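You operate a simulated robot arm through the tools that you are given. There is no shell and no other tool. Be economical: measure what you need, move in short steps, check, and stop when the job is done.

You are at the controls of a simulated robot arm. One attempt, no reset.

Task
Lay the motor lead in the duct, clip it, strap it, tighten the gland.
Fine: the black motor lead lies along the cable duct; then press the duct clip shut and pull the green strap tab tight; turn the junction box's black gland nut tight. Keep fingers out from under lids, clips, clamps and jaws. Pinch, break and dent nothing; leave nothing switched on.

The check looks at the end state, three seconds after you hand in, the way a careful person would. Anything else that was tipped, shoved, dropped, spilled or broken makes it a failure. Lids that push on must go on centred and level and be pressed home; caps that screw on are set level and turned clockwise until they are tight.

Robot
A 7-joint arm with a two-finger parallel gripper on a trunk, on a base that drives. Base frame: it is fixed to the floor where the robot stands at the start and does not move with it; the origin is under the middle of the robot, x ahead of it, y to its left, z up; the surface under the hand at the start is at about z = 85. Lengths are in cm, angles in rad, forces in N, time in s.
Its first joint turns from -2.897 to 2.897 rad. Places, roughly: black gland nut [70, 20, 90]; cable duct inside [80, 0, 90]; duct clip [90, -10, 90]; green strap tab [70, 10, 90]. Payload 3.43 kg.
Tool frame: the origin (TCP) lies between the finger pads and is the grasp point; the fingertips stand 3 cm ahead of it; z points along the fingers, y is the line along which they close. The gripper opens to 9.4 cm. The fingers are 2.8 cm wide and 1 cm thick; the gripper's body (5 by 9.6 cm) begins 5.5 cm behind the TCP.
Orientation is that of the tool frame in the base frame, as [roll, pitch, yaw] about the fixed x, y, z axes, in that order (R = Rz(yaw) Ry(pitch) Rx(roll)). With the fingers straight down and closing along the base's y, the tool's x points along the base's -x, its y along +y and its z along -z.

Tools
- The arm moves only by the tool nudge_tool. Its argument "targets" is a list of rows, each a list of 7 numbers: the turn, a rotation vector about the tool's x, y, z in rad, then the shift along the tool's x, y, z in cm, then the finger opening in cm, from 0 to 9.4. In form: [[ax, ay, az, x, y, z, hand], ...]. A call has 1 to 20 rows; each row shifts and turns the commanded pose from where the row before left it, along the tool's axes as they then stand. A row lasts 0.2 s, in which the tool goes at most 5 cm and 0.15 rad; a call with a longer step from one row to the next is refused whole, and so is a gripper value outside its range. Where a pose cannot be reached the arm comes as near as it can. A force on the tool above 90 N (or 10 N above the force at the start of the call, whichever is more), or a blocked arm, ends the call early, and 0.2 s more pass. Each finger travels about 4.5 cm/s and halts on what it meets, pressing with about 29 N; the grip force reading is that of the motor and also rises with nothing between the fingers. The clock runs only during rows and for 0.2 s after the last one: add rows that do not move to give the fingers time. It gives the time, the measured TCP pose, the force on the tool (base axes), the opening and the grip force at its end, in the units of the frame above (readings bear some noise), with the torque about the TCP (base axes, N m) and any sound that the robot's microphone picked up.
- Cameras (640 x 400 px; columns grow to the right, rows downward): "scene" is now at [49.31, 12.88, 133.26]; the picture's right is [-0.79, -0.62, 0.00], its down [-0.41, 0.53, -0.74] and it looks along [0.46, -0.59, -0.67] (base axes); focal length 214 px, centre (320, 200). "wrist" rides on the gripper at [7.6, 1.4, -10.2] in the tool frame; the picture's right is [-0.18, 0.98, 0.00], its down [-0.75, -0.14, -0.64] and it looks along [-0.63, -0.12, 0.77] (tool axes); focal length 243 px, centre (320, 200). There is no depth. A picture from a camera that has moved, and an enlarged one, comes with that camera's place and axes in the base frame and with its lens.
- snapshot(camera): a new picture of that camera. No time passes.
- lift_body(by): slides the trunk up (or, below 0, down) by that many cm; the arm and the scene camera ride with it, the base frame stays. It gives what a move gives, with no picture.
- roll_base(legs): drives the robot by 1 to 6 legs, each [ahead, left, turn to the left] in cm, cm and rad, along the robot's own axes; the way and the turn of a leg run together, so that a leg with both is an arc; at most 150 cm and 3.142 rad a leg. The arm and the cameras ride along, it lands a little off, and it stops where it bumps. It gives what a move gives.
- pan_tilt(pan, tilt): turns the head with the scene camera to pan (to the left, within 1.798 rad either way) and tilt (down, from -0.506 to 1.204), counted from straight ahead of the robot. It gives what a move gives.
- inspect(camera, box): a new picture of the part [left, top, right, bottom] of that camera's present view, enlarged. No time passes.
- sign_off(): hands the job in; it is judged then, once.

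Go step by step. Nothing tells you exact positions but the pictures and the camera data: compare them with the known pose of the tool, close in by small moves and look again before you grip or let go. The budget is 120 turns and 82 pictures, counting those below and the enlarged ones. Unless the task says otherwise, let go and move clear before handing in, and close with one line.

The tools are called after ">>>" as a command line: name --pt "numbers of a row" for each row, then --argument value for the rest, lists and objects as JSON in quotes. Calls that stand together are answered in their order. nudge_tool: Moves the arm, as the interface text tells. Its arguments: {"type":"object","properties":{"targets":{"type":"array","items":{"type":"array","items":{"type":"number"}}}},"required":["targets"]} The other tools are called the same way: lift_body (by) slides the trunk up or down; roll_base (legs) drives the base; pan_tilt (pan, tilt) turns the head that bears the scene camera; snapshot (camera) takes a picture; inspect (camera, box) takes an enlarged picture of a part of a camera's view; sign_off () hands the job in.

At the start:

```text
time: 0.0
tcp_pos: [63.0, -18.22, 117.66]
tool_rot: [3.141, 0.001, 3.14]
ft_force: [-0.6, 1.0, -0.3]
wrist_torque: [-0.01, 0.02, 0.01]
grip_width: 9.39
gripper_force: 0.1
trunk travel left (down, up): [-40.0, 21.0]
robot x, y, heading: [0.28, 0.09, -0.001]
head pan, tilt: [-0.906, 0.731]
```

scene: 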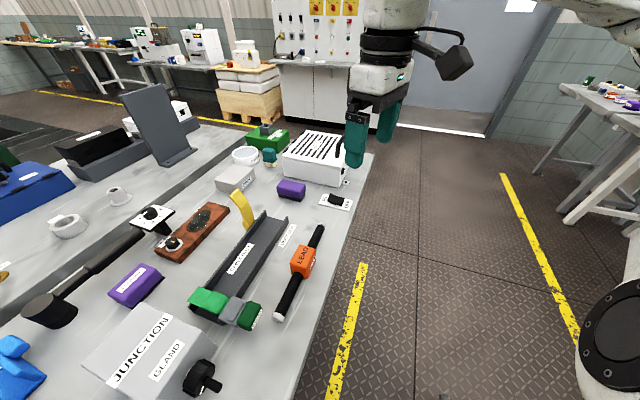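
wrist: 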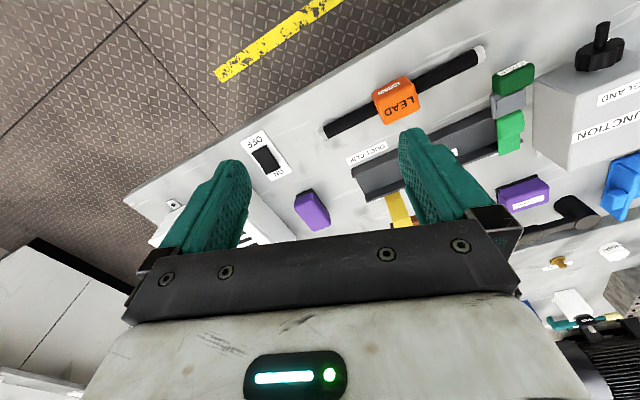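

I see the duct, the lead (black rod with orange block), green strap parts, a yellow piece (perhaps the clip) and the junction box with gland nut. I'll look closer first.

>>> inspect --camera "scene" --box '[160, 180, 360, 340]'

>>> inspect --camera "scene" --box '[60, 260, 260, 400]'

>>> inspect --camera "wrist" --box '[300, 0, 640, 240]'

```text
2.50 times, centred on (260, 260) of scene
camera zoom: at [49.31, 12.88, 133.26], right [-0.79, -0.62, 0.0], down [-0.41, 0.53, -0.74], along [0.46, -0.59, -0.67], focal length 536 px, centre (470, 50)
```

zoom: 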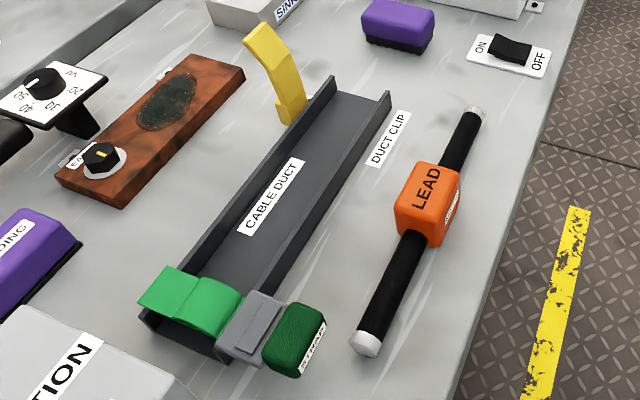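

```text
2.86 times, centred on (160, 330) of scene
camera zoom: at [49.31, 12.88, 133.26], right [-0.79, -0.62, 0.0], down [-0.41, 0.53, -0.74], along [0.46, -0.59, -0.67], focal length 613 px, centre (777, -171)
```

zoom: 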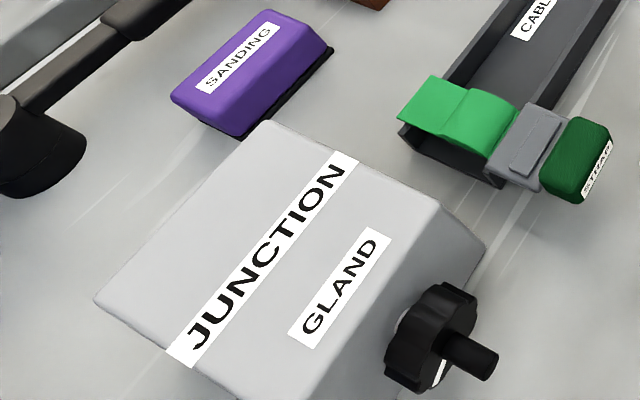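

```text
1.67 times, centred on (470, 120) of wrist
camera zoom: at [55.36, -16.72, 127.97], right [0.18, 0.98, 0.0], down [0.75, -0.14, 0.64], along [0.63, -0.12, -0.77], focal length 404 px, centre (70, 333)
```

zoom: 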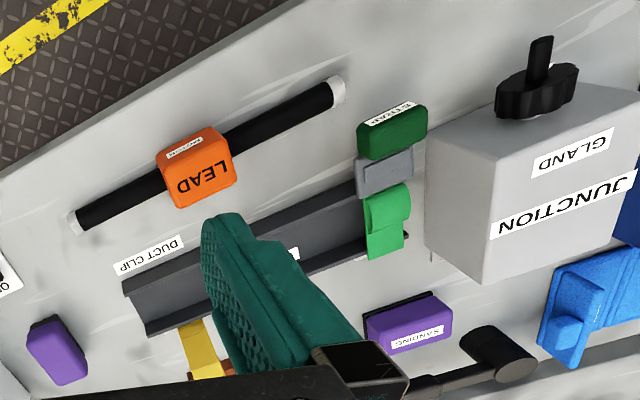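

The lead (centre about [70.5, -8]) lies parallel to the duct (centre about [81, 0.5]). I'll enlarge the strap end, the clip and the gland before moving.

>>> inspect --camera "scene" --box '[180, 270, 280, 335]'

>>> inspect --camera "scene" --box '[220, 180, 320, 245]'

>>> inspect --camera "scene" --box '[170, 335, 270, 400]'

>>> inspect --camera "scene" --box '[260, 220, 340, 330]'

```text
6.15 times, centred on (230, 302) of scene
camera zoom: at [49.31, 12.88, 133.26], right [-0.79, -0.62, 0.0], down [-0.41, 0.53, -0.74], along [0.46, -0.59, -0.67], focal length 1320 px, centre (874, -431)
```

zoom: 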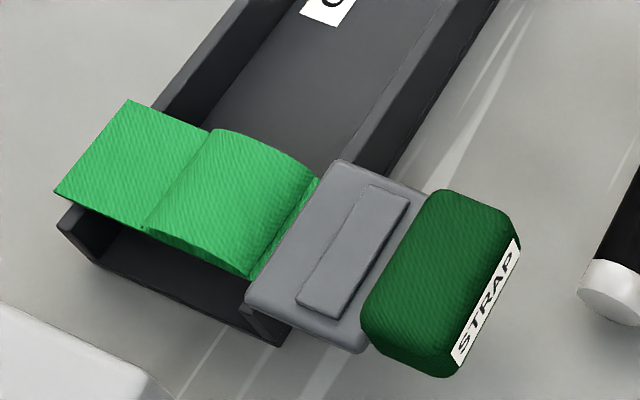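

```text
6.15 times, centred on (270, 212) of scene
camera zoom: at [49.31, 12.88, 133.26], right [-0.79, -0.62, 0.0], down [-0.41, 0.53, -0.74], along [0.46, -0.59, -0.67], focal length 1320 px, centre (628, 123)
```

zoom: 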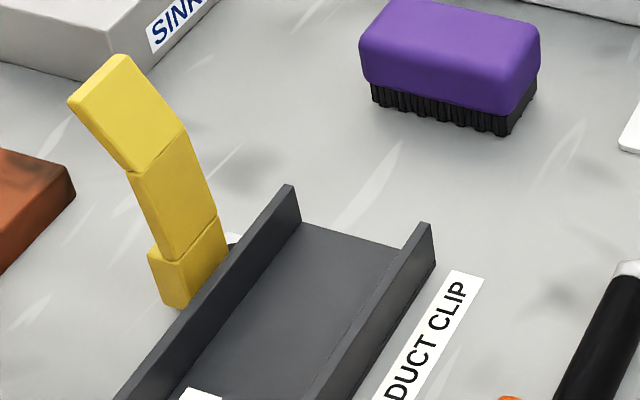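

```text
6.15 times, centred on (220, 368) of scene
camera zoom: at [49.31, 12.88, 133.26], right [-0.79, -0.62, 0.0], down [-0.41, 0.53, -0.74], along [0.46, -0.59, -0.67], focal length 1320 px, centre (935, -831)
```

zoom: 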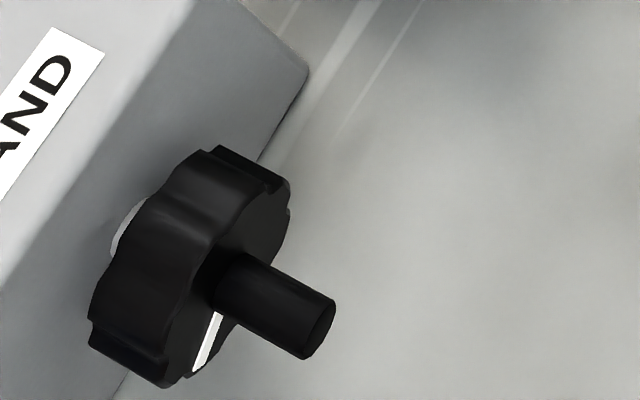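

```text
3.64 times, centred on (300, 275) of scene
camera zoom: at [49.31, 12.88, 133.26], right [-0.79, -0.62, 0.0], down [-0.41, 0.53, -0.74], along [0.46, -0.59, -0.67], focal length 780 px, centre (393, -73)
```

zoom: 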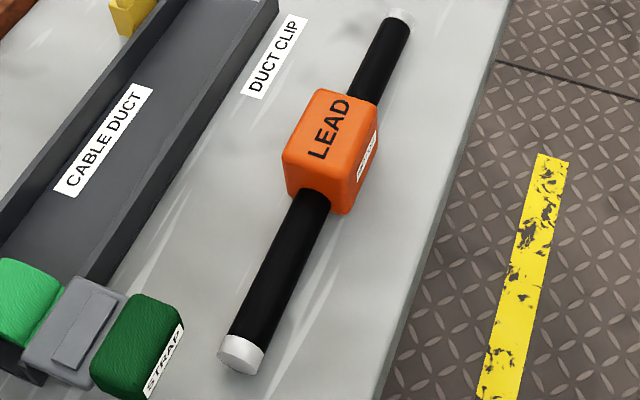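

The strap arches loosely over the +y end of the duct, the yellow clip stands open at the -y end. I'll turn the hand to close across the lead, with the camera looking towards the strap.

>>> nudge_tool --pt "0 0 -0.145 0 0 0 9.4" --pt "0 0 -0.145 0 0 0 9.4" --pt "0 0 -0.145 0 0 0 9.4" --pt "0 0 -0.145 0 0 0 9.4" --pt "0 0 -0.145 0 0 0 9.4" --pt "0 0 -0.145 0 0 0 9.4" --pt "0 0 -0.145 0 0 0 9.4" --pt "0 0 -0.145 0 0 0 9.4" --pt "0 0 -0.145 0 0 0 9.4" --pt "0 0 -0.145 0 0 0 9.4" --pt "0 0 -0.145 0 0 0 9.4" --pt "0 0 -0.145 0 0 0 9.4" --pt "0 0 -0.135 0 0 0 9.4"

```text
time: 2.8
tcp_pos: [62.95, -18.05, 117.67]
tool_rot: [3.14, 0.0, -1.264]
ft_force: [0.2, -0.2, -0.2]
wrist_torque: [-0.02, -0.01, 0.01]
grip_width: 9.4
gripper_force: 0.0
trunk travel left (down, up): [-40.0, 21.0]
robot x, y, heading: [-0.19, -0.21, 0.0]
head pan, tilt: [-0.906, 0.731]
```

The hand turned properly. Now I go above the lead's block and look with the wrist camera.

>>> nudge_tool --pt "0 0 0 -2 -2.55 2 9.4" --pt "0 0 0 -2 -2.55 2 9.4" --pt "0 0 0 -2 -2.55 2 9.4" --pt "0 0 0 -1.83 -2.54 2 9.4" --pt "0 0 0 0 0 2 9.4"

>>> snapshot --camera "wrist"

>>> snapshot --camera "scene"

```text
time: 4.0
tcp_pos: [70.22, -7.73, 107.58]
tool_rot: [3.141, 0.0, -1.266]
ft_force: [0.5, 0.1, 0.1]
wrist_torque: [0.0, -0.01, 0.01]
grip_width: 9.42
gripper_force: 0.0
trunk travel left (down, up): [-40.0, 21.0]
robot x, y, heading: [-0.08, -0.08, 0.005]
head pan, tilt: [-0.906, 0.731]
```

```text
72 pictures are left
camera wrist: at [71.28, -15.36, 117.97], right [-0.99, -0.12, 0.0], down [-0.09, 0.76, 0.64], along [-0.08, 0.64, -0.77], focal length 243 px, centre (320, 200)
```

wrist: 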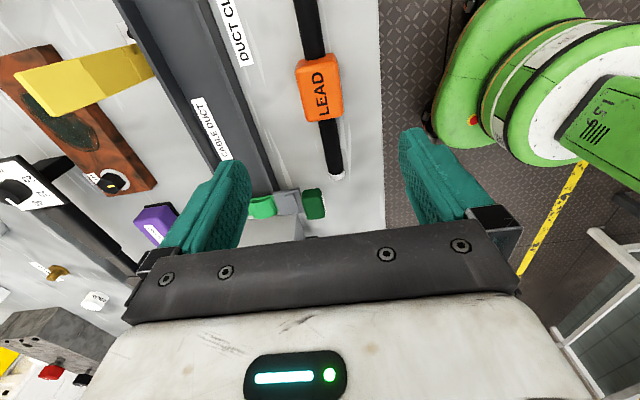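

```text
71 pictures are left
camera scene: at [49.31, 12.89, 133.26], right [-0.79, -0.62, 0.0], down [-0.41, 0.53, -0.74], along [0.46, -0.59, -0.67], focal length 214 px, centre (320, 200)
```

scene: 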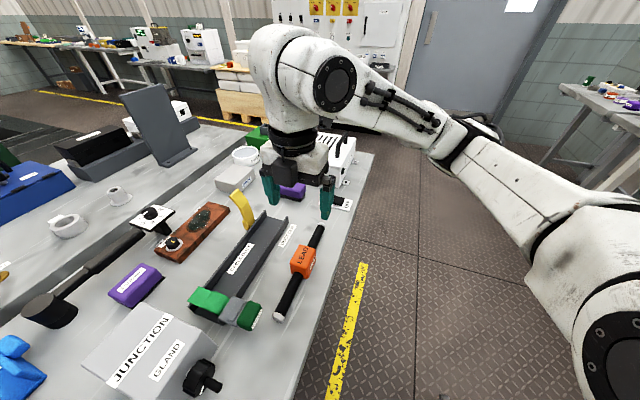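

Block centre triangulates to about [70.5, -7.7] with its top near z=90. I descend partway and check.

>>> nudge_tool --pt "0 0 0 0 -0.2 3 9.4" --pt "0 0 0 0 0 3 9.4" --pt "0 0 0 0 0 3 9.4" --pt "0 0 0 0 0 2 9.4"

>>> snapshot --camera "wrist"

>>> inspect --camera "scene" --box '[220, 180, 380, 330]'

```text
time: 5.0
tcp_pos: [70.49, -7.61, 96.55]
tool_rot: [-3.141, 0.0, -1.265]
ft_force: [0.3, 0.1, 0.3]
wrist_torque: [-0.01, 0.01, 0.01]
grip_width: 9.41
gripper_force: 0.1
trunk travel left (down, up): [-40.0, 21.0]
robot x, y, heading: [-0.45, 0.06, -0.004]
head pan, tilt: [-0.906, 0.731]
```

```text
70 pictures are left
camera wrist: at [71.42, -15.36, 106.89], right [-0.99, -0.12, 0.0], down [-0.09, 0.76, 0.64], along [-0.08, 0.64, -0.77], focal length 243 px, centre (320, 200)
```

wrist: 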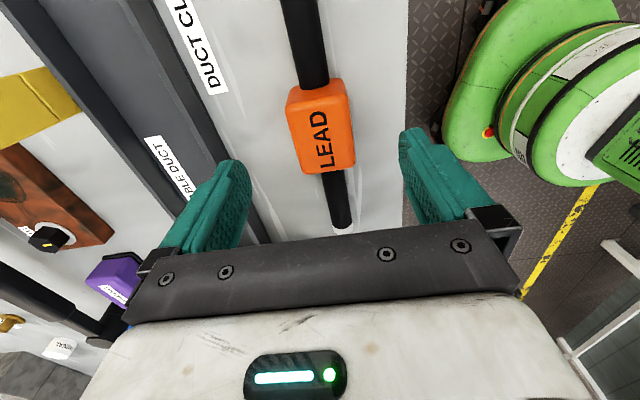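

```text
2.67 times, centred on (300, 255) of scene
camera zoom: at [49.31, 12.88, 133.26], right [-0.79, -0.62, 0.0], down [-0.41, 0.53, -0.74], along [0.46, -0.59, -0.67], focal length 572 px, centre (373, 53)
```

zoom: 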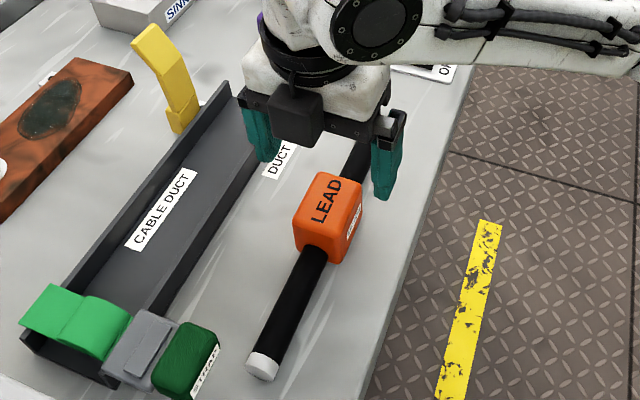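

The block top is near z=89 and the hand is centred on it. Descend to TCP z≈90.3 and close.

>>> nudge_tool --pt "0 0 0 0 0 2.5 9.4" --pt "0 0 0 0 0 2.5 9.4" --pt "0 0 0 0 0 1.2 9.4" --pt "0 0 0 0 0 0 7" --pt "0 0 0 0 0 0 5" --pt "0 0 0 0 0 0 3" --pt "0 0 0 0 0 0 2.5" --pt "0 0 0 0 0 0 2.5"

>>> snapshot --camera "wrist"

>>> inspect --camera "scene" --box '[220, 180, 380, 330]'

```text
time: 6.8
tcp_pos: [70.55, -7.63, 90.34]
tool_rot: [3.141, -0.001, -1.267]
ft_force: [-0.3, 0.4, -0.1]
wrist_torque: [0.02, 0.03, -0.01]
grip_width: 5.01
gripper_force: 29.4
trunk travel left (down, up): [-40.0, 21.0]
robot x, y, heading: [0.22, -0.06, -0.002]
head pan, tilt: [-0.906, 0.731]
```

```text
68 pictures are left
camera wrist: at [71.39, -15.43, 100.62], right [-0.99, -0.12, 0.0], down [-0.09, 0.76, 0.64], along [-0.08, 0.64, -0.77], focal length 243 px, centre (320, 200)
```

wrist: 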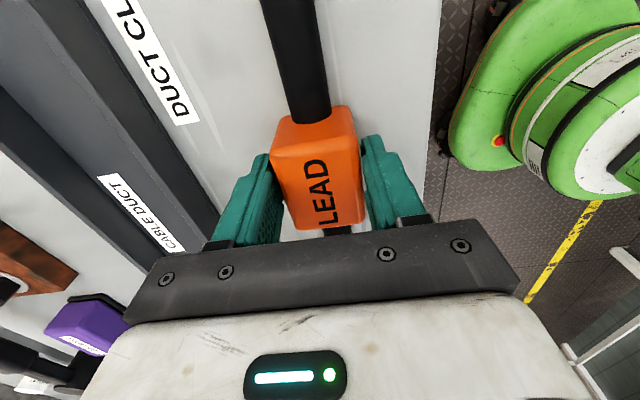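

```text
2.67 times, centred on (300, 255) of scene
camera zoom: at [49.32, 12.88, 133.25], right [-0.79, -0.62, 0.0], down [-0.41, 0.53, -0.74], along [0.46, -0.59, -0.67], focal length 572 px, centre (373, 53)
```

zoom: 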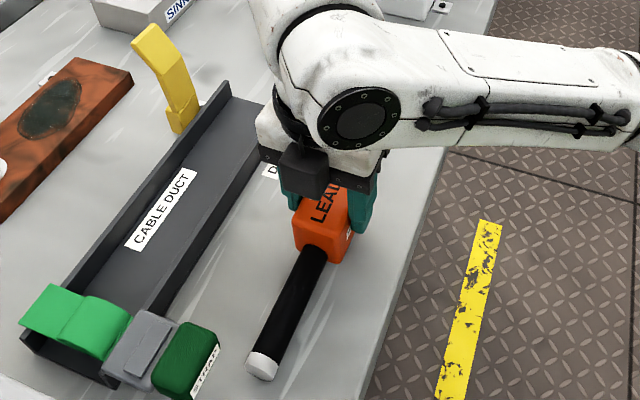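

The lead is gripped (5 cm). I lift it and carry it over the duct, 5 cm short of the strap, then look.

>>> nudge_tool --pt "0 0 0 0 0 -1.5 2.5" --pt "0 0 0 0 0 -2.5 2.5" --pt "0 0 0 0 0 -2.5 2.5" --pt "0 0 0 0 0 -2.3 2.5" --pt "0 0 0 0.3 -2.3 0 2.5" --pt "0 0 0 0.3 -2.3 0 2.5" --pt "0 0 0 0.3 -2.3 0 2.5" --pt "0 0 0 0.3 -2.3 0 2.5" --pt "0 0 0 0.16 -2.3 0 2.5" --pt "0 0 0 0 -2.17 0 2.5"

>>> snapshot --camera "wrist"

>>> inspect --camera "scene" --box '[160, 160, 360, 340]'

```text
time: 9.0
tcp_pos: [84.09, -4.69, 99.18]
tool_rot: [-3.141, 0.0, -1.264]
ft_force: [-0.7, -0.7, -1.3]
wrist_torque: [-0.02, -0.02, 0.0]
grip_width: 5.04
gripper_force: 29.3
trunk travel left (down, up): [-40.0, 21.0]
robot x, y, heading: [-0.03, 0.31, 0.003]
head pan, tilt: [-0.906, 0.731]
```

```text
66 pictures are left
camera wrist: at [85.06, -12.42, 109.45], right [-0.99, -0.12, 0.0], down [-0.09, 0.76, 0.64], along [-0.08, 0.64, -0.77], focal length 243 px, centre (320, 200)
```

wrist: 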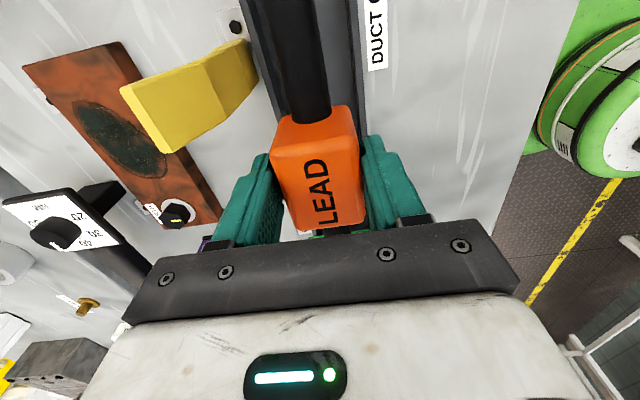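

```text
2.22 times, centred on (260, 250) of scene
camera zoom: at [49.32, 12.86, 133.26], right [-0.79, -0.62, 0.0], down [-0.41, 0.53, -0.74], along [0.46, -0.59, -0.67], focal length 477 px, centre (453, 89)
```

zoom: 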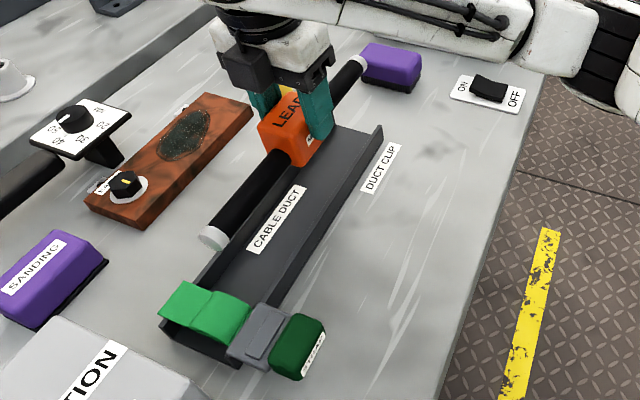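

The lead is over the duct, pointing at the strap. I enlarge both views to fix the lateral alignment and the room under the strap.

>>> inspect --camera "wrist" --box '[220, 0, 380, 100]'

>>> inspect --camera "scene" --box '[180, 230, 300, 335]'

```text
4.00 times, centred on (300, 50) of wrist
camera zoom: at [85.06, -12.42, 109.45], right [-0.99, -0.12, 0.0], down [-0.09, 0.76, 0.64], along [-0.08, 0.64, -0.77], focal length 970 px, centre (400, 800)
```

zoom: 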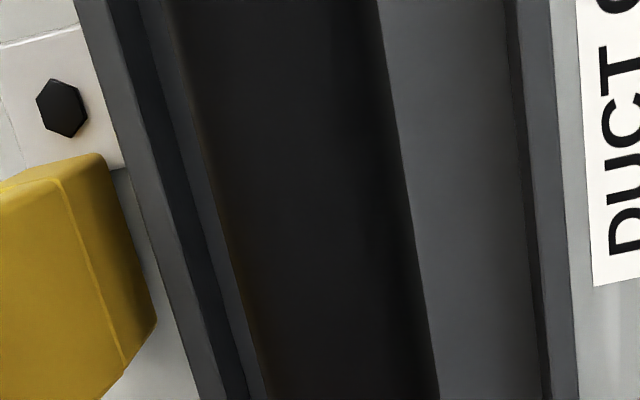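

```text
3.81 times, centred on (240, 282) of scene
camera zoom: at [49.32, 12.86, 133.26], right [-0.79, -0.62, 0.0], down [-0.41, 0.53, -0.74], along [0.46, -0.59, -0.67], focal length 817 px, centre (625, -114)
```

zoom: 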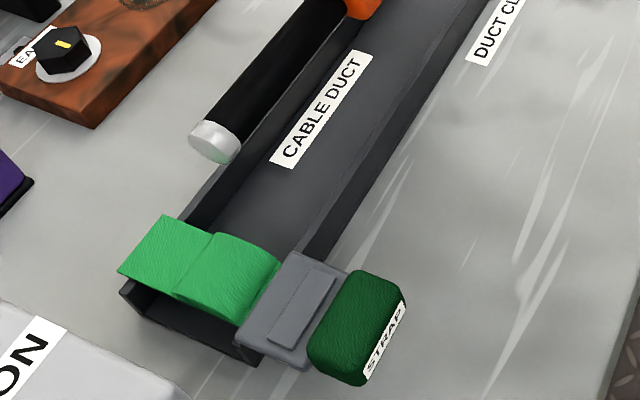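

The lead is aligned with the duct axis within about 0.1 cm. To see the room under the strap, I raise the arm and lower the trunk by the same amount to get a flatter view.

>>> nudge_tool --pt "0 0 0 0 0 -2.5 2.5" --pt "0 0 0 0 0 -2.5 2.5" --pt "0 0 0 0 0 -2.5 2.5" --pt "0 0 0 0 0 -2.5 2.5" --pt "0 0 0 0 0 -2.5 2.5" --pt "0 0 0 0 0 -2.5 2.5" --pt "0 0 0 0 0 -2.5 2.5" --pt "0 0 0 0 0 -2.5 2.5"

>>> lift_body --by -20

>>> pan_tilt --pan -0.2 --tilt 0.7

>>> snapshot --camera "scene"

```text
time: 10.8
tcp_pos: [83.91, -4.77, 118.97]
tool_rot: [3.14, -0.002, -1.266]
ft_force: [0.7, 0.3, -2.0]
wrist_torque: [-0.02, 0.03, -0.01]
grip_width: 5.01
gripper_force: 28.4
trunk travel left (down, up): [-40.0, 21.0]
robot x, y, heading: [-0.07, 0.02, -0.001]
head pan, tilt: [-0.906, 0.731]
```

```text
time: 13.0
tcp_pos: [83.88, -4.66, 99.04]
tool_rot: [3.141, -0.001, -1.267]
ft_force: [-0.3, 0.2, -0.9]
wrist_torque: [0.01, 0.0, -0.02]
grip_width: 5.01
gripper_force: 28.7
trunk travel left (down, up): [-20.0, 41.0]
robot x, y, heading: [-0.08, -0.23, 0.003]
head pan, tilt: [-0.906, 0.731]
```

```text
time: 14.0
tcp_pos: [83.97, -4.71, 98.99]
tool_rot: [-3.141, -0.001, -1.266]
ft_force: [0.9, -0.3, -1.0]
wrist_torque: [-0.04, -0.02, 0.01]
grip_width: 5.01
gripper_force: 29.5
trunk travel left (down, up): [-20.0, 41.0]
robot x, y, heading: [0.02, -0.1, 0.004]
head pan, tilt: [-0.201, 0.7]
```

```text
62 pictures are left
camera scene: at [52.48, 17.77, 113.52], right [-0.2, -0.98, 0.0], down [-0.63, 0.13, -0.76], along [0.75, -0.15, -0.64], focal length 214 px, centre (320, 200)
```

scene: 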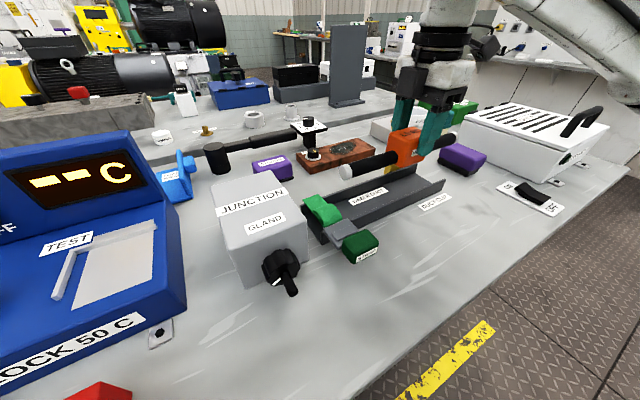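

>>> inspect --camera "scene" --box '[290, 160, 400, 270]'

>>> inspect --camera "scene" --box '[330, 110, 480, 220]'

>>> inspect --camera "scene" --box '[220, 210, 330, 310]'

```text
3.64 times, centred on (345, 215) of scene
camera zoom: at [52.48, 17.77, 113.52], right [-0.2, -0.98, 0.0], down [-0.63, 0.13, -0.76], along [0.75, -0.15, -0.64], focal length 780 px, centre (229, 146)
```

zoom: 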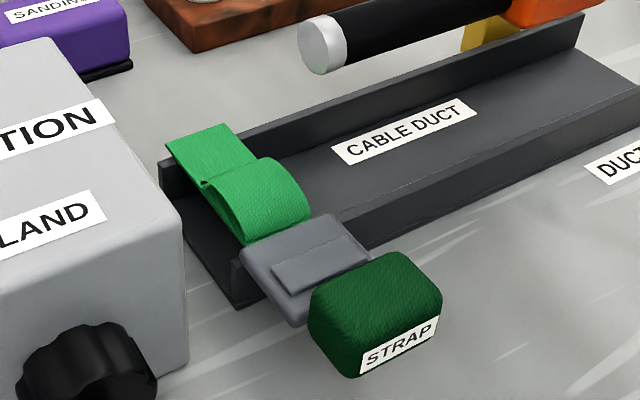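

```text
3.64 times, centred on (405, 165) of scene
camera zoom: at [52.48, 17.77, 113.52], right [-0.2, -0.98, 0.0], down [-0.63, 0.13, -0.76], along [0.75, -0.15, -0.64], focal length 780 px, centre (11, 327)
```

zoom: 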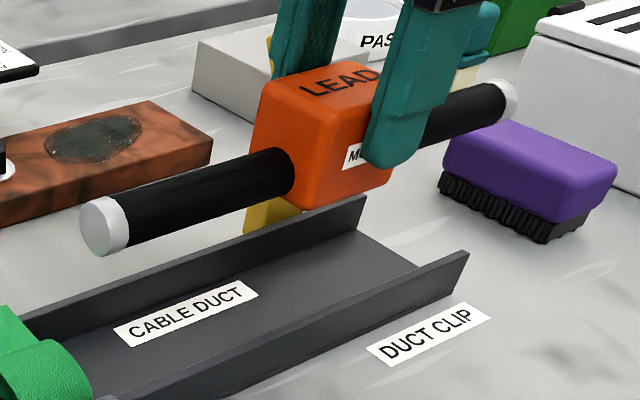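

```text
4.00 times, centred on (275, 260) of scene
camera zoom: at [52.48, 17.77, 113.52], right [-0.2, -0.98, 0.0], down [-0.63, 0.13, -0.76], along [0.75, -0.15, -0.64], focal length 858 px, centre (500, -40)
```

zoom: 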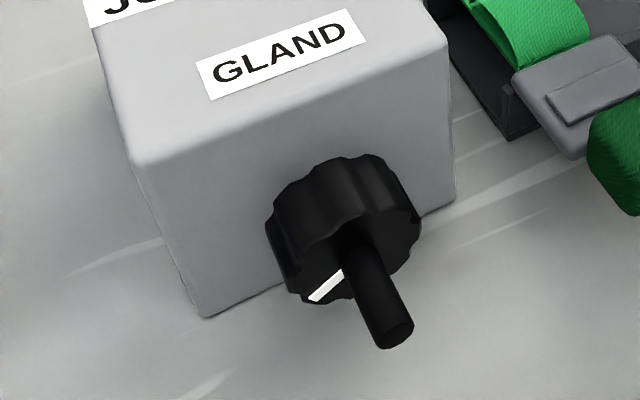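

The walls top out at about z=88, the strap's loose hump lies just over the duct axis, so the lead should go in short of the strap and then slide under the hump. Lower to just above the duct floor.

>>> nudge_tool --pt "0 0 0 0 -0.12 2.5 2.5" --pt "0 0 0 0 0 2.5 2.5" --pt "0 0 0 0 0 1.5 2.5" --pt "0 0 0 0 0 0.8 2.5" --pt "0 0 0 0 0 0.4 2.5"

>>> inspect --camera "scene" --box '[290, 120, 460, 250]'

>>> snapshot --camera "wrist"

```text
time: 15.2
tcp_pos: [83.92, -4.51, 91.35]
tool_rot: [3.14, -0.001, -1.265]
ft_force: [0.0, -0.5, -1.2]
wrist_torque: [0.0, -0.01, -0.03]
grip_width: 4.99
gripper_force: 29.2
trunk travel left (down, up): [-20.0, 41.0]
robot x, y, heading: [-0.08, -0.39, -0.002]
head pan, tilt: [-0.201, 0.7]
```

```text
3.08 times, centred on (375, 185) of scene
camera zoom: at [52.48, 17.77, 113.52], right [-0.2, -0.98, 0.0], down [-0.63, 0.13, -0.76], along [0.75, -0.15, -0.64], focal length 660 px, centre (151, 246)
```

zoom: 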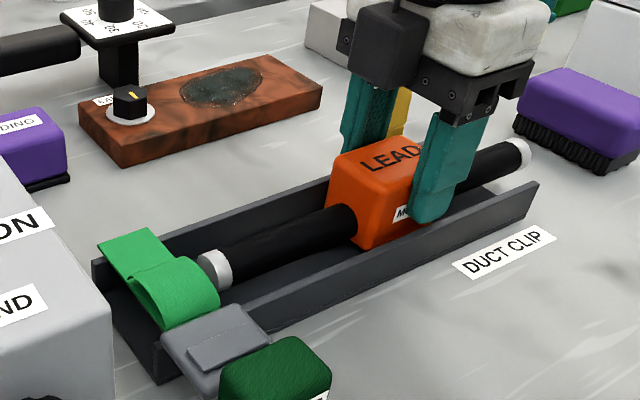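

```text
57 pictures are left
camera wrist: at [84.93, -12.21, 101.69], right [-0.99, -0.12, 0.0], down [-0.09, 0.76, 0.64], along [-0.08, 0.64, -0.77], focal length 243 px, centre (320, 200)
```

wrist: 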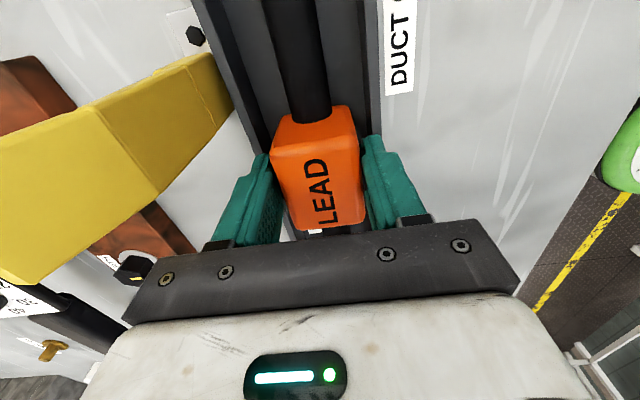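

Alignment looks good, with the lead's end just short of the strap. Lower the last half centimetre gently until it seats.

>>> nudge_tool --pt "0 0 0 0 0 0.2 2.5" --pt "0 0 0 0 0 0.2 2.5" --pt "0 0 0 0 0 0.15 2.5" --pt "0 0 0 0 0 0 2.5"

>>> inspect --camera "scene" --box '[300, 160, 400, 240]'

```text
time: 16.2
tcp_pos: [84.08, -4.74, 90.96]
tool_rot: [-3.14, -0.001, -1.264]
ft_force: [0.4, 5.0, 19.1]
wrist_torque: [-0.04, 0.66, -0.13]
grip_width: 5.01
gripper_force: 29.0
trunk travel left (down, up): [-20.0, 41.0]
robot x, y, heading: [0.07, -0.01, 0.004]
head pan, tilt: [-0.201, 0.7]
```

```text
5.00 times, centred on (350, 200) of scene
camera zoom: at [52.43, 17.81, 113.58], right [-0.2, -0.98, 0.0], down [-0.63, 0.13, -0.77], along [0.75, -0.15, -0.64], focal length 1072 px, centre (170, 200)
```

zoom: 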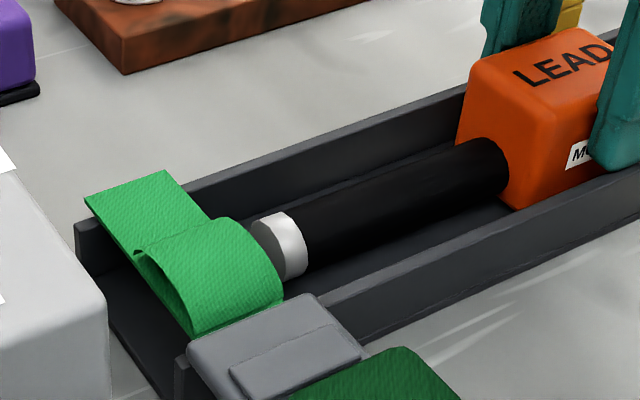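

It seated (19 N up). I relieve slightly and slide 2 cm towards the strap, then look.

>>> nudge_tool --pt "0 0 0 0 0 -0.12 2.5" --pt "0 0 0 -0.5 0 0 2.5" --pt "0 0 0 -0.5 0 0 2.5" --pt "0 0 0 -0.5 0 0 2.5" --pt "0 0 0 -0.5 0 0 2.5"

>>> inspect --camera "scene" --box '[300, 160, 400, 240]'

```text
time: 17.4
tcp_pos: [83.5, -3.31, 91.01]
tool_rot: [3.141, -0.004, -1.269]
ft_force: [6.1, -26.3, 26.1]
wrist_torque: [-0.98, 0.73, 0.92]
grip_width: 5.02
gripper_force: 28.4
trunk travel left (down, up): [-20.0, 41.0]
robot x, y, heading: [0.08, 0.56, -0.004]
head pan, tilt: [-0.201, 0.7]
```

```text
5.00 times, centred on (350, 200) of scene
camera zoom: at [52.43, 17.64, 113.57], right [-0.2, -0.98, 0.0], down [-0.63, 0.13, -0.77], along [0.75, -0.15, -0.64], focal length 1072 px, centre (170, 200)
```

zoom: 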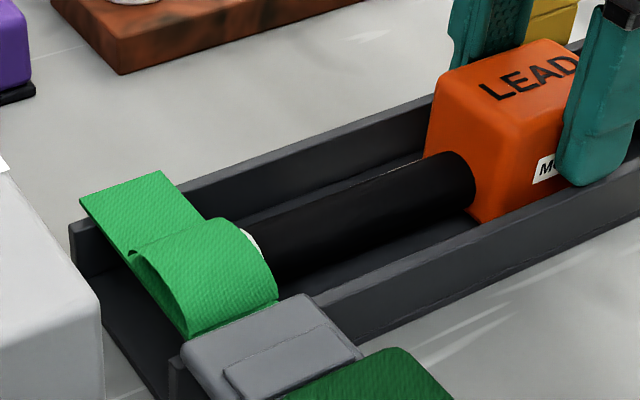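

The end went under the hump but drag rose to 26 N, with an upward push. I lift a bit to see whether it's floor friction or the strap.

>>> nudge_tool --pt "0 0 0 0 0 -0.2 2.5" --pt "0 0 0 0 0 0 2.5"

>>> snapshot --camera "wrist"

```text
time: 18.0
tcp_pos: [83.3, -2.69, 90.94]
tool_rot: [3.14, 0.001, -1.262]
ft_force: [-1.8, -13.3, 7.7]
wrist_torque: [-0.67, 0.42, 0.17]
grip_width: 4.96
gripper_force: 29.0
trunk travel left (down, up): [-20.0, 41.0]
robot x, y, heading: [0.04, -0.09, 0.001]
head pan, tilt: [-0.201, 0.7]
```

```text
54 pictures are left
camera wrist: at [84.34, -10.46, 101.29], right [-0.99, -0.12, 0.0], down [-0.09, 0.76, 0.64], along [-0.08, 0.64, -0.77], focal length 243 px, centre (320, 200)
```

wrist: 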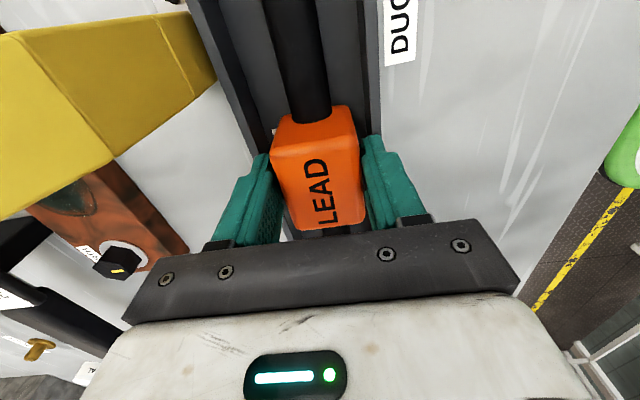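

It was mostly friction (the lead advanced when relieved). Lift a touch more and slide on.

>>> nudge_tool --pt "0 0 0 0 0 -0.15 2.5" --pt "0 0 0 -0.4 0 0 2.5" --pt "0 0 0 -0.4 0 0 2.5" --pt "0 0 0 -0.4 0 0 2.5" --pt "0 0 0 0 0 0 2.5"

>>> inspect --camera "scene" --box '[300, 160, 400, 240]'

```text
time: 19.2
tcp_pos: [83.05, -1.75, 91.25]
tool_rot: [3.141, 0.0, -1.265]
ft_force: [-0.5, 0.4, -2.0]
wrist_torque: [0.0, 0.01, 0.02]
grip_width: 5.01
gripper_force: 28.5
trunk travel left (down, up): [-20.0, 41.0]
robot x, y, heading: [0.47, 0.23, 0.0]
head pan, tilt: [-0.201, 0.7]
```

```text
5.00 times, centred on (350, 200) of scene
camera zoom: at [52.48, 17.77, 113.52], right [-0.2, -0.98, 0.0], down [-0.63, 0.13, -0.76], along [0.75, -0.15, -0.64], focal length 1072 px, centre (170, 200)
```

zoom: 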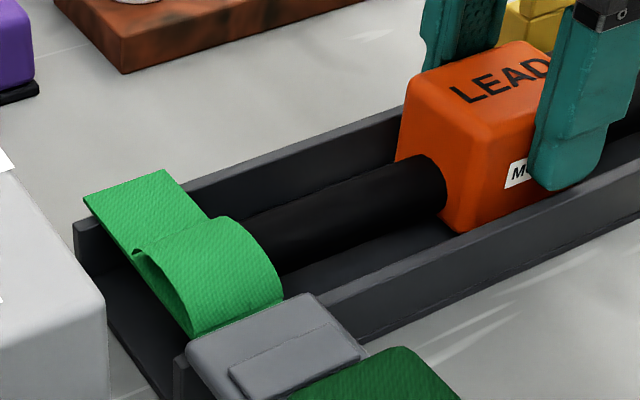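

Now it slides freely. Another 1.8 cm brings it centred in the duct.

>>> nudge_tool --pt "0 0 0 -0.6 0 0 2.5" --pt "0 0 0 -0.6 0 0 2.5" --pt "0 0 0 -0.6 0 0 2.5" --pt "0 0 0 0 0 0 2.5"

>>> inspect --camera "scene" --box '[290, 130, 460, 250]'

>>> inspect --camera "wrist" --box '[180, 0, 440, 160]'

```text
time: 20.2
tcp_pos: [82.52, 0.22, 91.22]
tool_rot: [3.141, -0.001, -1.267]
ft_force: [0.9, 0.1, -1.5]
wrist_torque: [0.0, 0.02, -0.01]
grip_width: 4.99
gripper_force: 29.2
trunk travel left (down, up): [-20.0, 41.0]
robot x, y, heading: [0.29, 0.03, 0.001]
head pan, tilt: [-0.201, 0.7]
```

```text
3.33 times, centred on (375, 190) of scene
camera zoom: at [52.48, 17.77, 113.52], right [-0.2, -0.98, 0.0], down [-0.63, 0.13, -0.76], along [0.75, -0.15, -0.64], focal length 715 px, centre (137, 233)
```

zoom: 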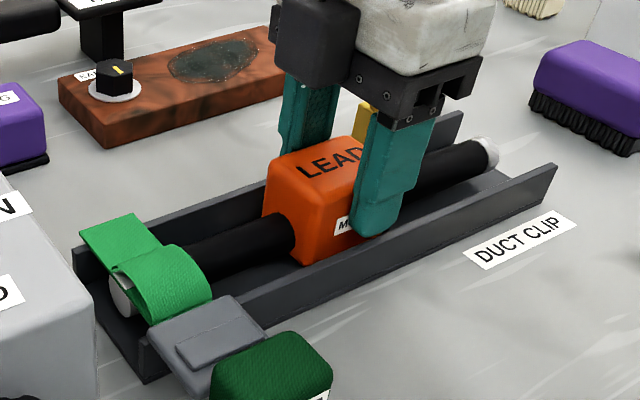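

```text
2.46 times, centred on (310, 80) of wrist
camera zoom: at [83.43, -7.61, 101.64], right [-0.99, -0.12, 0.0], down [-0.09, 0.76, 0.64], along [-0.08, 0.64, -0.77], focal length 597 px, centre (345, 495)
```

zoom: 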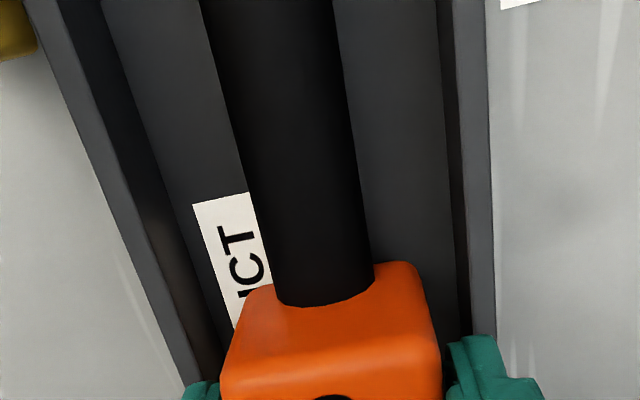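

The lead now lies through under the strap hump, centred. I lower a hair and open the fingers slightly to let it settle, then rise.

>>> nudge_tool --pt "0 0 0 0 0 0.1 2.5" --pt "0 0 0 0 0 0 5.3" --pt "0 0 0 0 0 0 5.8" --pt "0 0 0 0 0 -0.5 6.4" --pt "0 0 0 0 0 -2 7" --pt "0 0 0 0 0 -3 7" --pt "0 0 0 0 0 -4 7" --pt "0 0 0 0 0 -4 7"

>>> inspect --camera "scene" --box '[290, 130, 460, 250]'

>>> snapshot --camera "wrist"

```text
time: 22.0
tcp_pos: [82.66, -0.13, 104.66]
tool_rot: [-3.141, 0.0, -1.268]
ft_force: [0.1, -0.6, -0.3]
wrist_torque: [-0.01, 0.04, -0.03]
grip_width: 7.01
gripper_force: 0.0
trunk travel left (down, up): [-20.0, 41.0]
robot x, y, heading: [0.01, 0.11, 0.002]
head pan, tilt: [-0.201, 0.7]
```

```text
3.33 times, centred on (375, 190) of scene
camera zoom: at [52.49, 17.77, 113.51], right [-0.2, -0.98, 0.0], down [-0.63, 0.13, -0.76], along [0.75, -0.15, -0.64], focal length 715 px, centre (137, 233)
```

zoom: 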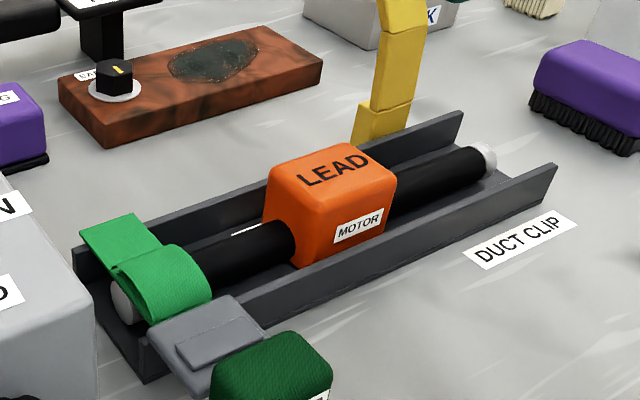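

```text
49 pictures are left
camera wrist: at [83.61, -7.88, 114.95], right [-0.99, -0.12, 0.0], down [-0.09, 0.76, 0.64], along [-0.08, 0.64, -0.77], focal length 243 px, centre (320, 200)
```

wrist: 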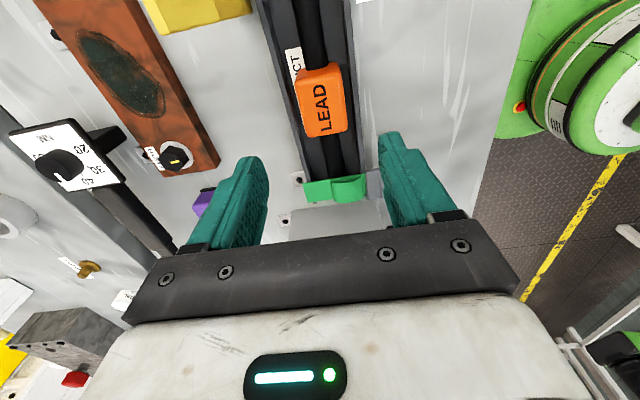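

The lead lies in the duct under the strap. Next, the clip: look at it closely.

>>> inspect --camera "scene" --box '[370, 90, 450, 190]'

>>> inspect --camera "wrist" --box '[120, 0, 360, 120]'

```text
4.00 times, centred on (410, 140) of scene
camera zoom: at [52.49, 17.77, 113.51], right [-0.2, -0.98, 0.0], down [-0.63, 0.13, -0.76], along [0.75, -0.15, -0.64], focal length 858 px, centre (-40, 440)
```

zoom: 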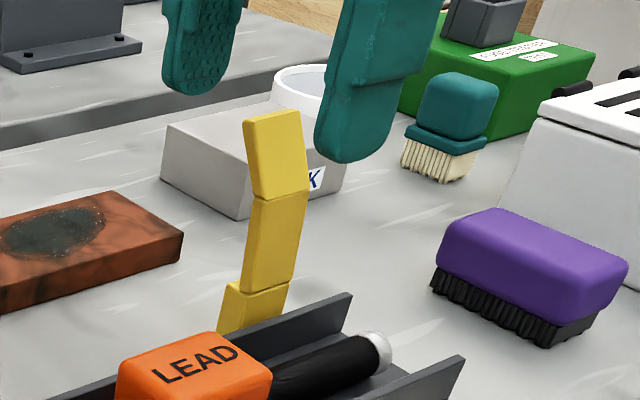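

```text
2.67 times, centred on (240, 60) of wrist
camera zoom: at [83.61, -7.88, 114.95], right [-0.99, -0.12, 0.0], down [-0.09, 0.76, 0.64], along [-0.08, 0.64, -0.77], focal length 647 px, centre (533, 573)
```

zoom: 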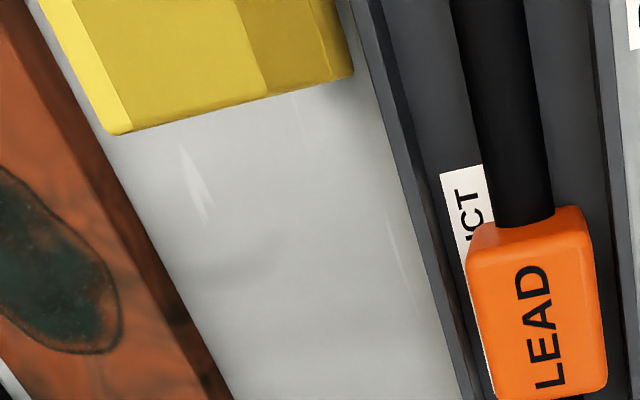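

The clip's tip is at about [93, -6.9, 98], its hinge outside the far wall near z=88. I close the fingers, go behind (outside) the clip at a safe height, and check.

>>> nudge_tool --pt "0 0 0 0 0 -1 4" --pt "0 0 0 2.4 -2.7 0 2" --pt "0 0 0 2.4 -2.7 0 0" --pt "0 0 0 2.4 -2.7 0 0" --pt "0 0 0 2.3 -2.7 0 0" --pt "0 0 0 0 -0.2 0 0" --pt "0 0 0 0 0 0 0"

>>> inspect --camera "scene" --box '[350, 70, 470, 190]'

```text
time: 23.6
tcp_pos: [95.95, -5.78, 105.91]
tool_rot: [3.142, 0.0, -1.266]
ft_force: [0.0, -0.2, 0.1]
wrist_torque: [0.0, -0.01, 0.0]
grip_width: 0.0
gripper_force: 28.6
trunk travel left (down, up): [-20.0, 41.0]
robot x, y, heading: [-0.15, -0.1, -0.003]
head pan, tilt: [-0.201, 0.7]
```

```text
3.33 times, centred on (410, 130) of scene
camera zoom: at [52.48, 17.78, 113.52], right [-0.2, -0.98, 0.0], down [-0.63, 0.13, -0.76], along [0.75, -0.15, -0.64], focal length 715 px, centre (20, 433)
```

zoom: 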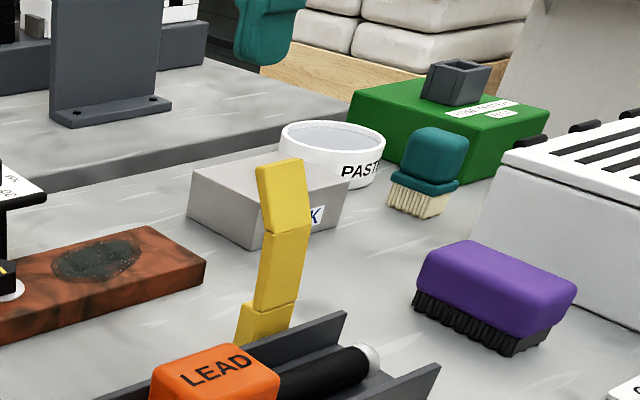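

The hand is behind the clip. Lower beside it to overlap the clip's top, then look.

>>> nudge_tool --pt "0 0 0 0 0 2.5 0" --pt "0 0 0 0 0 2.5 0" --pt "0 0 0 0 0 2.5 0" --pt "0 0 0 0 0 0 0"

>>> inspect --camera "scene" --box '[350, 70, 470, 190]'

>>> snapshot --camera "wrist"

```text
time: 24.6
tcp_pos: [95.85, -5.63, 98.32]
tool_rot: [-3.141, 0.0, -1.265]
ft_force: [0.2, -0.3, -0.5]
wrist_torque: [0.03, 0.04, -0.02]
grip_width: 0.0
gripper_force: 28.7
trunk travel left (down, up): [-20.0, 41.0]
robot x, y, heading: [-0.07, 0.2, -0.002]
head pan, tilt: [-0.201, 0.7]
```

```text
3.33 times, centred on (410, 130) of scene
camera zoom: at [52.48, 17.77, 113.52], right [-0.2, -0.98, 0.0], down [-0.63, 0.13, -0.76], along [0.75, -0.15, -0.64], focal length 715 px, centre (20, 433)
```

zoom: 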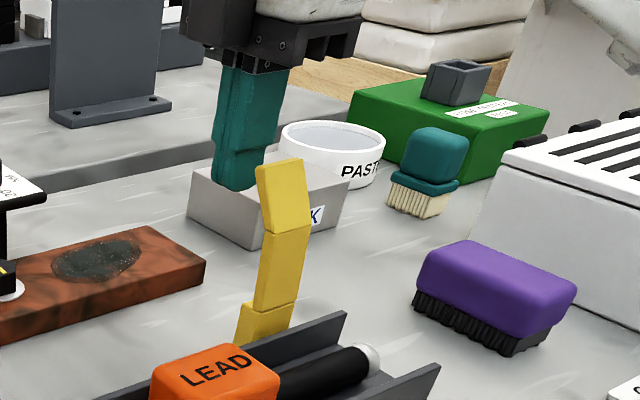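

```text
44 pictures are left
camera wrist: at [96.85, -13.29, 108.68], right [-0.99, -0.12, 0.0], down [-0.09, 0.76, 0.64], along [-0.08, 0.64, -0.77], focal length 243 px, centre (320, 200)
```

wrist: 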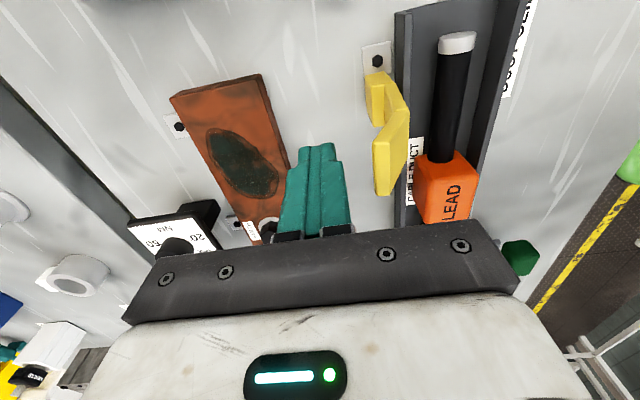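

The hand is correctly outside the clip. Now push it inward slowly and watch forces.

>>> nudge_tool --pt "0 0 0 0.35 1 0 0" --pt "0 0 0 0 1 0 0" --pt "0 0 0 0 0.9 0 0" --pt "0 0 0 0 0.9 -0.2 0" --pt "0 0 0 0 0.7 0 0" --pt "0 0 0 0 0.7 0.1 0"

>>> inspect --camera "scene" --box '[350, 70, 470, 190]'

```text
time: 26.0
tcp_pos: [91.07, -7.62, 98.31]
tool_rot: [3.141, 0.0, -1.264]
ft_force: [-1.5, 2.1, 6.3]
wrist_torque: [-0.02, 0.07, -0.02]
grip_width: 0.0
gripper_force: 28.5
trunk travel left (down, up): [-20.0, 41.0]
robot x, y, heading: [0.14, -0.09, 0.001]
head pan, tilt: [-0.201, 0.7]
```

```text
3.33 times, centred on (410, 130) of scene
camera zoom: at [52.46, 17.78, 113.53], right [-0.2, -0.98, 0.0], down [-0.63, 0.13, -0.76], along [0.75, -0.15, -0.64], focal length 715 px, centre (20, 433)
```

zoom: 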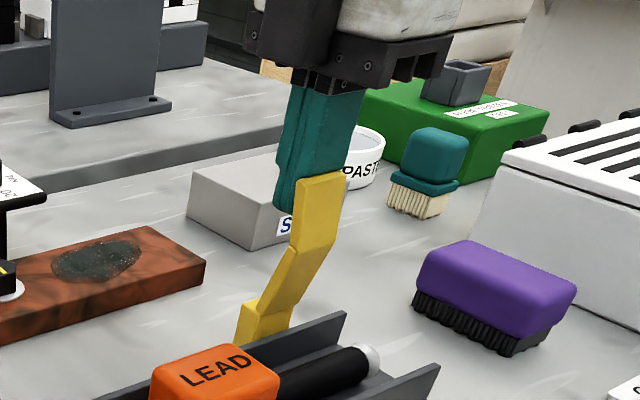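

The clip is folding inward easily. Continue along its arc, pressing from its outer side.

>>> nudge_tool --pt "0 0 0 0 0.8 0 0" --pt "0 0 0 0 0.8 0.1 0" --pt "0 0 0 0 0.8 0.3 0" --pt "0 0 0 0 0.8 0.4 0" --pt "0 0 0 0 0.8 0.6 0" --pt "0 0 0 0 0.7 0.7 0"

>>> inspect --camera "scene" --box '[350, 70, 470, 190]'

```text
time: 27.4
tcp_pos: [86.68, -9.07, 96.28]
tool_rot: [-3.14, 0.001, -1.268]
ft_force: [1.3, -0.3, 0.6]
wrist_torque: [0.0, 0.01, 0.01]
grip_width: 0.01
gripper_force: 28.9
trunk travel left (down, up): [-20.0, 41.0]
robot x, y, heading: [0.02, -0.11, -0.007]
head pan, tilt: [-0.201, 0.7]
```

```text
3.33 times, centred on (410, 130) of scene
camera zoom: at [52.48, 17.78, 113.52], right [-0.2, -0.98, 0.0], down [-0.63, 0.13, -0.76], along [0.75, -0.15, -0.64], focal length 715 px, centre (20, 433)
```

zoom: 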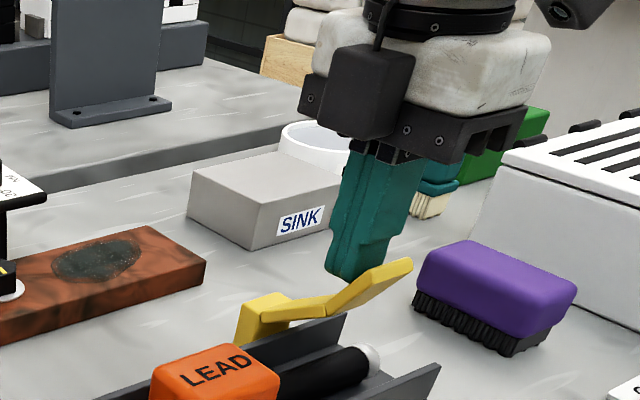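

The clip has swung over the duct. Now press straight down from above on its main arm.

>>> nudge_tool --pt "0 0 0 0 0.4 0.8 0" --pt "0 0 0 0 0 0.7 0" --pt "0 0 0 0 0 0.5 0" --pt "0 0 0 0 0 0.4 0" --pt "0 0 0 0 0 0.3 0" --pt "0 0 0 0 0 0.3 0"

>>> inspect --camera "scene" --box '[350, 90, 470, 210]'

```text
time: 28.8
tcp_pos: [86.1, -9.12, 93.11]
tool_rot: [3.141, 0.0, -1.265]
ft_force: [0.3, 0.0, -0.8]
wrist_torque: [-0.02, 0.03, -0.01]
grip_width: 0.0
gripper_force: 29.4
trunk travel left (down, up): [-20.0, 41.0]
robot x, y, heading: [0.37, -0.03, 0.001]
head pan, tilt: [-0.201, 0.7]
```

```text
3.33 times, centred on (410, 150) of scene
camera zoom: at [52.48, 17.77, 113.52], right [-0.2, -0.98, 0.0], down [-0.63, 0.13, -0.76], along [0.75, -0.15, -0.64], focal length 715 px, centre (20, 367)
```

zoom: 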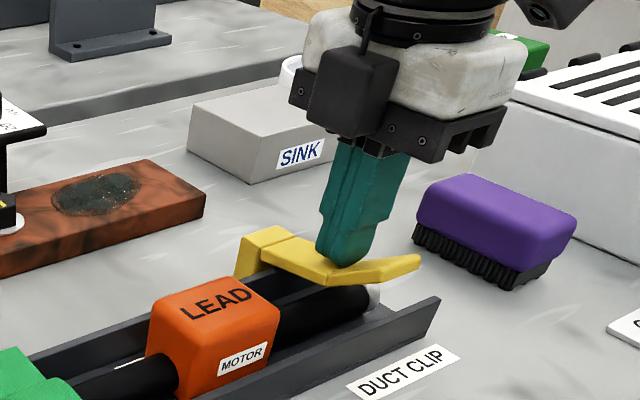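

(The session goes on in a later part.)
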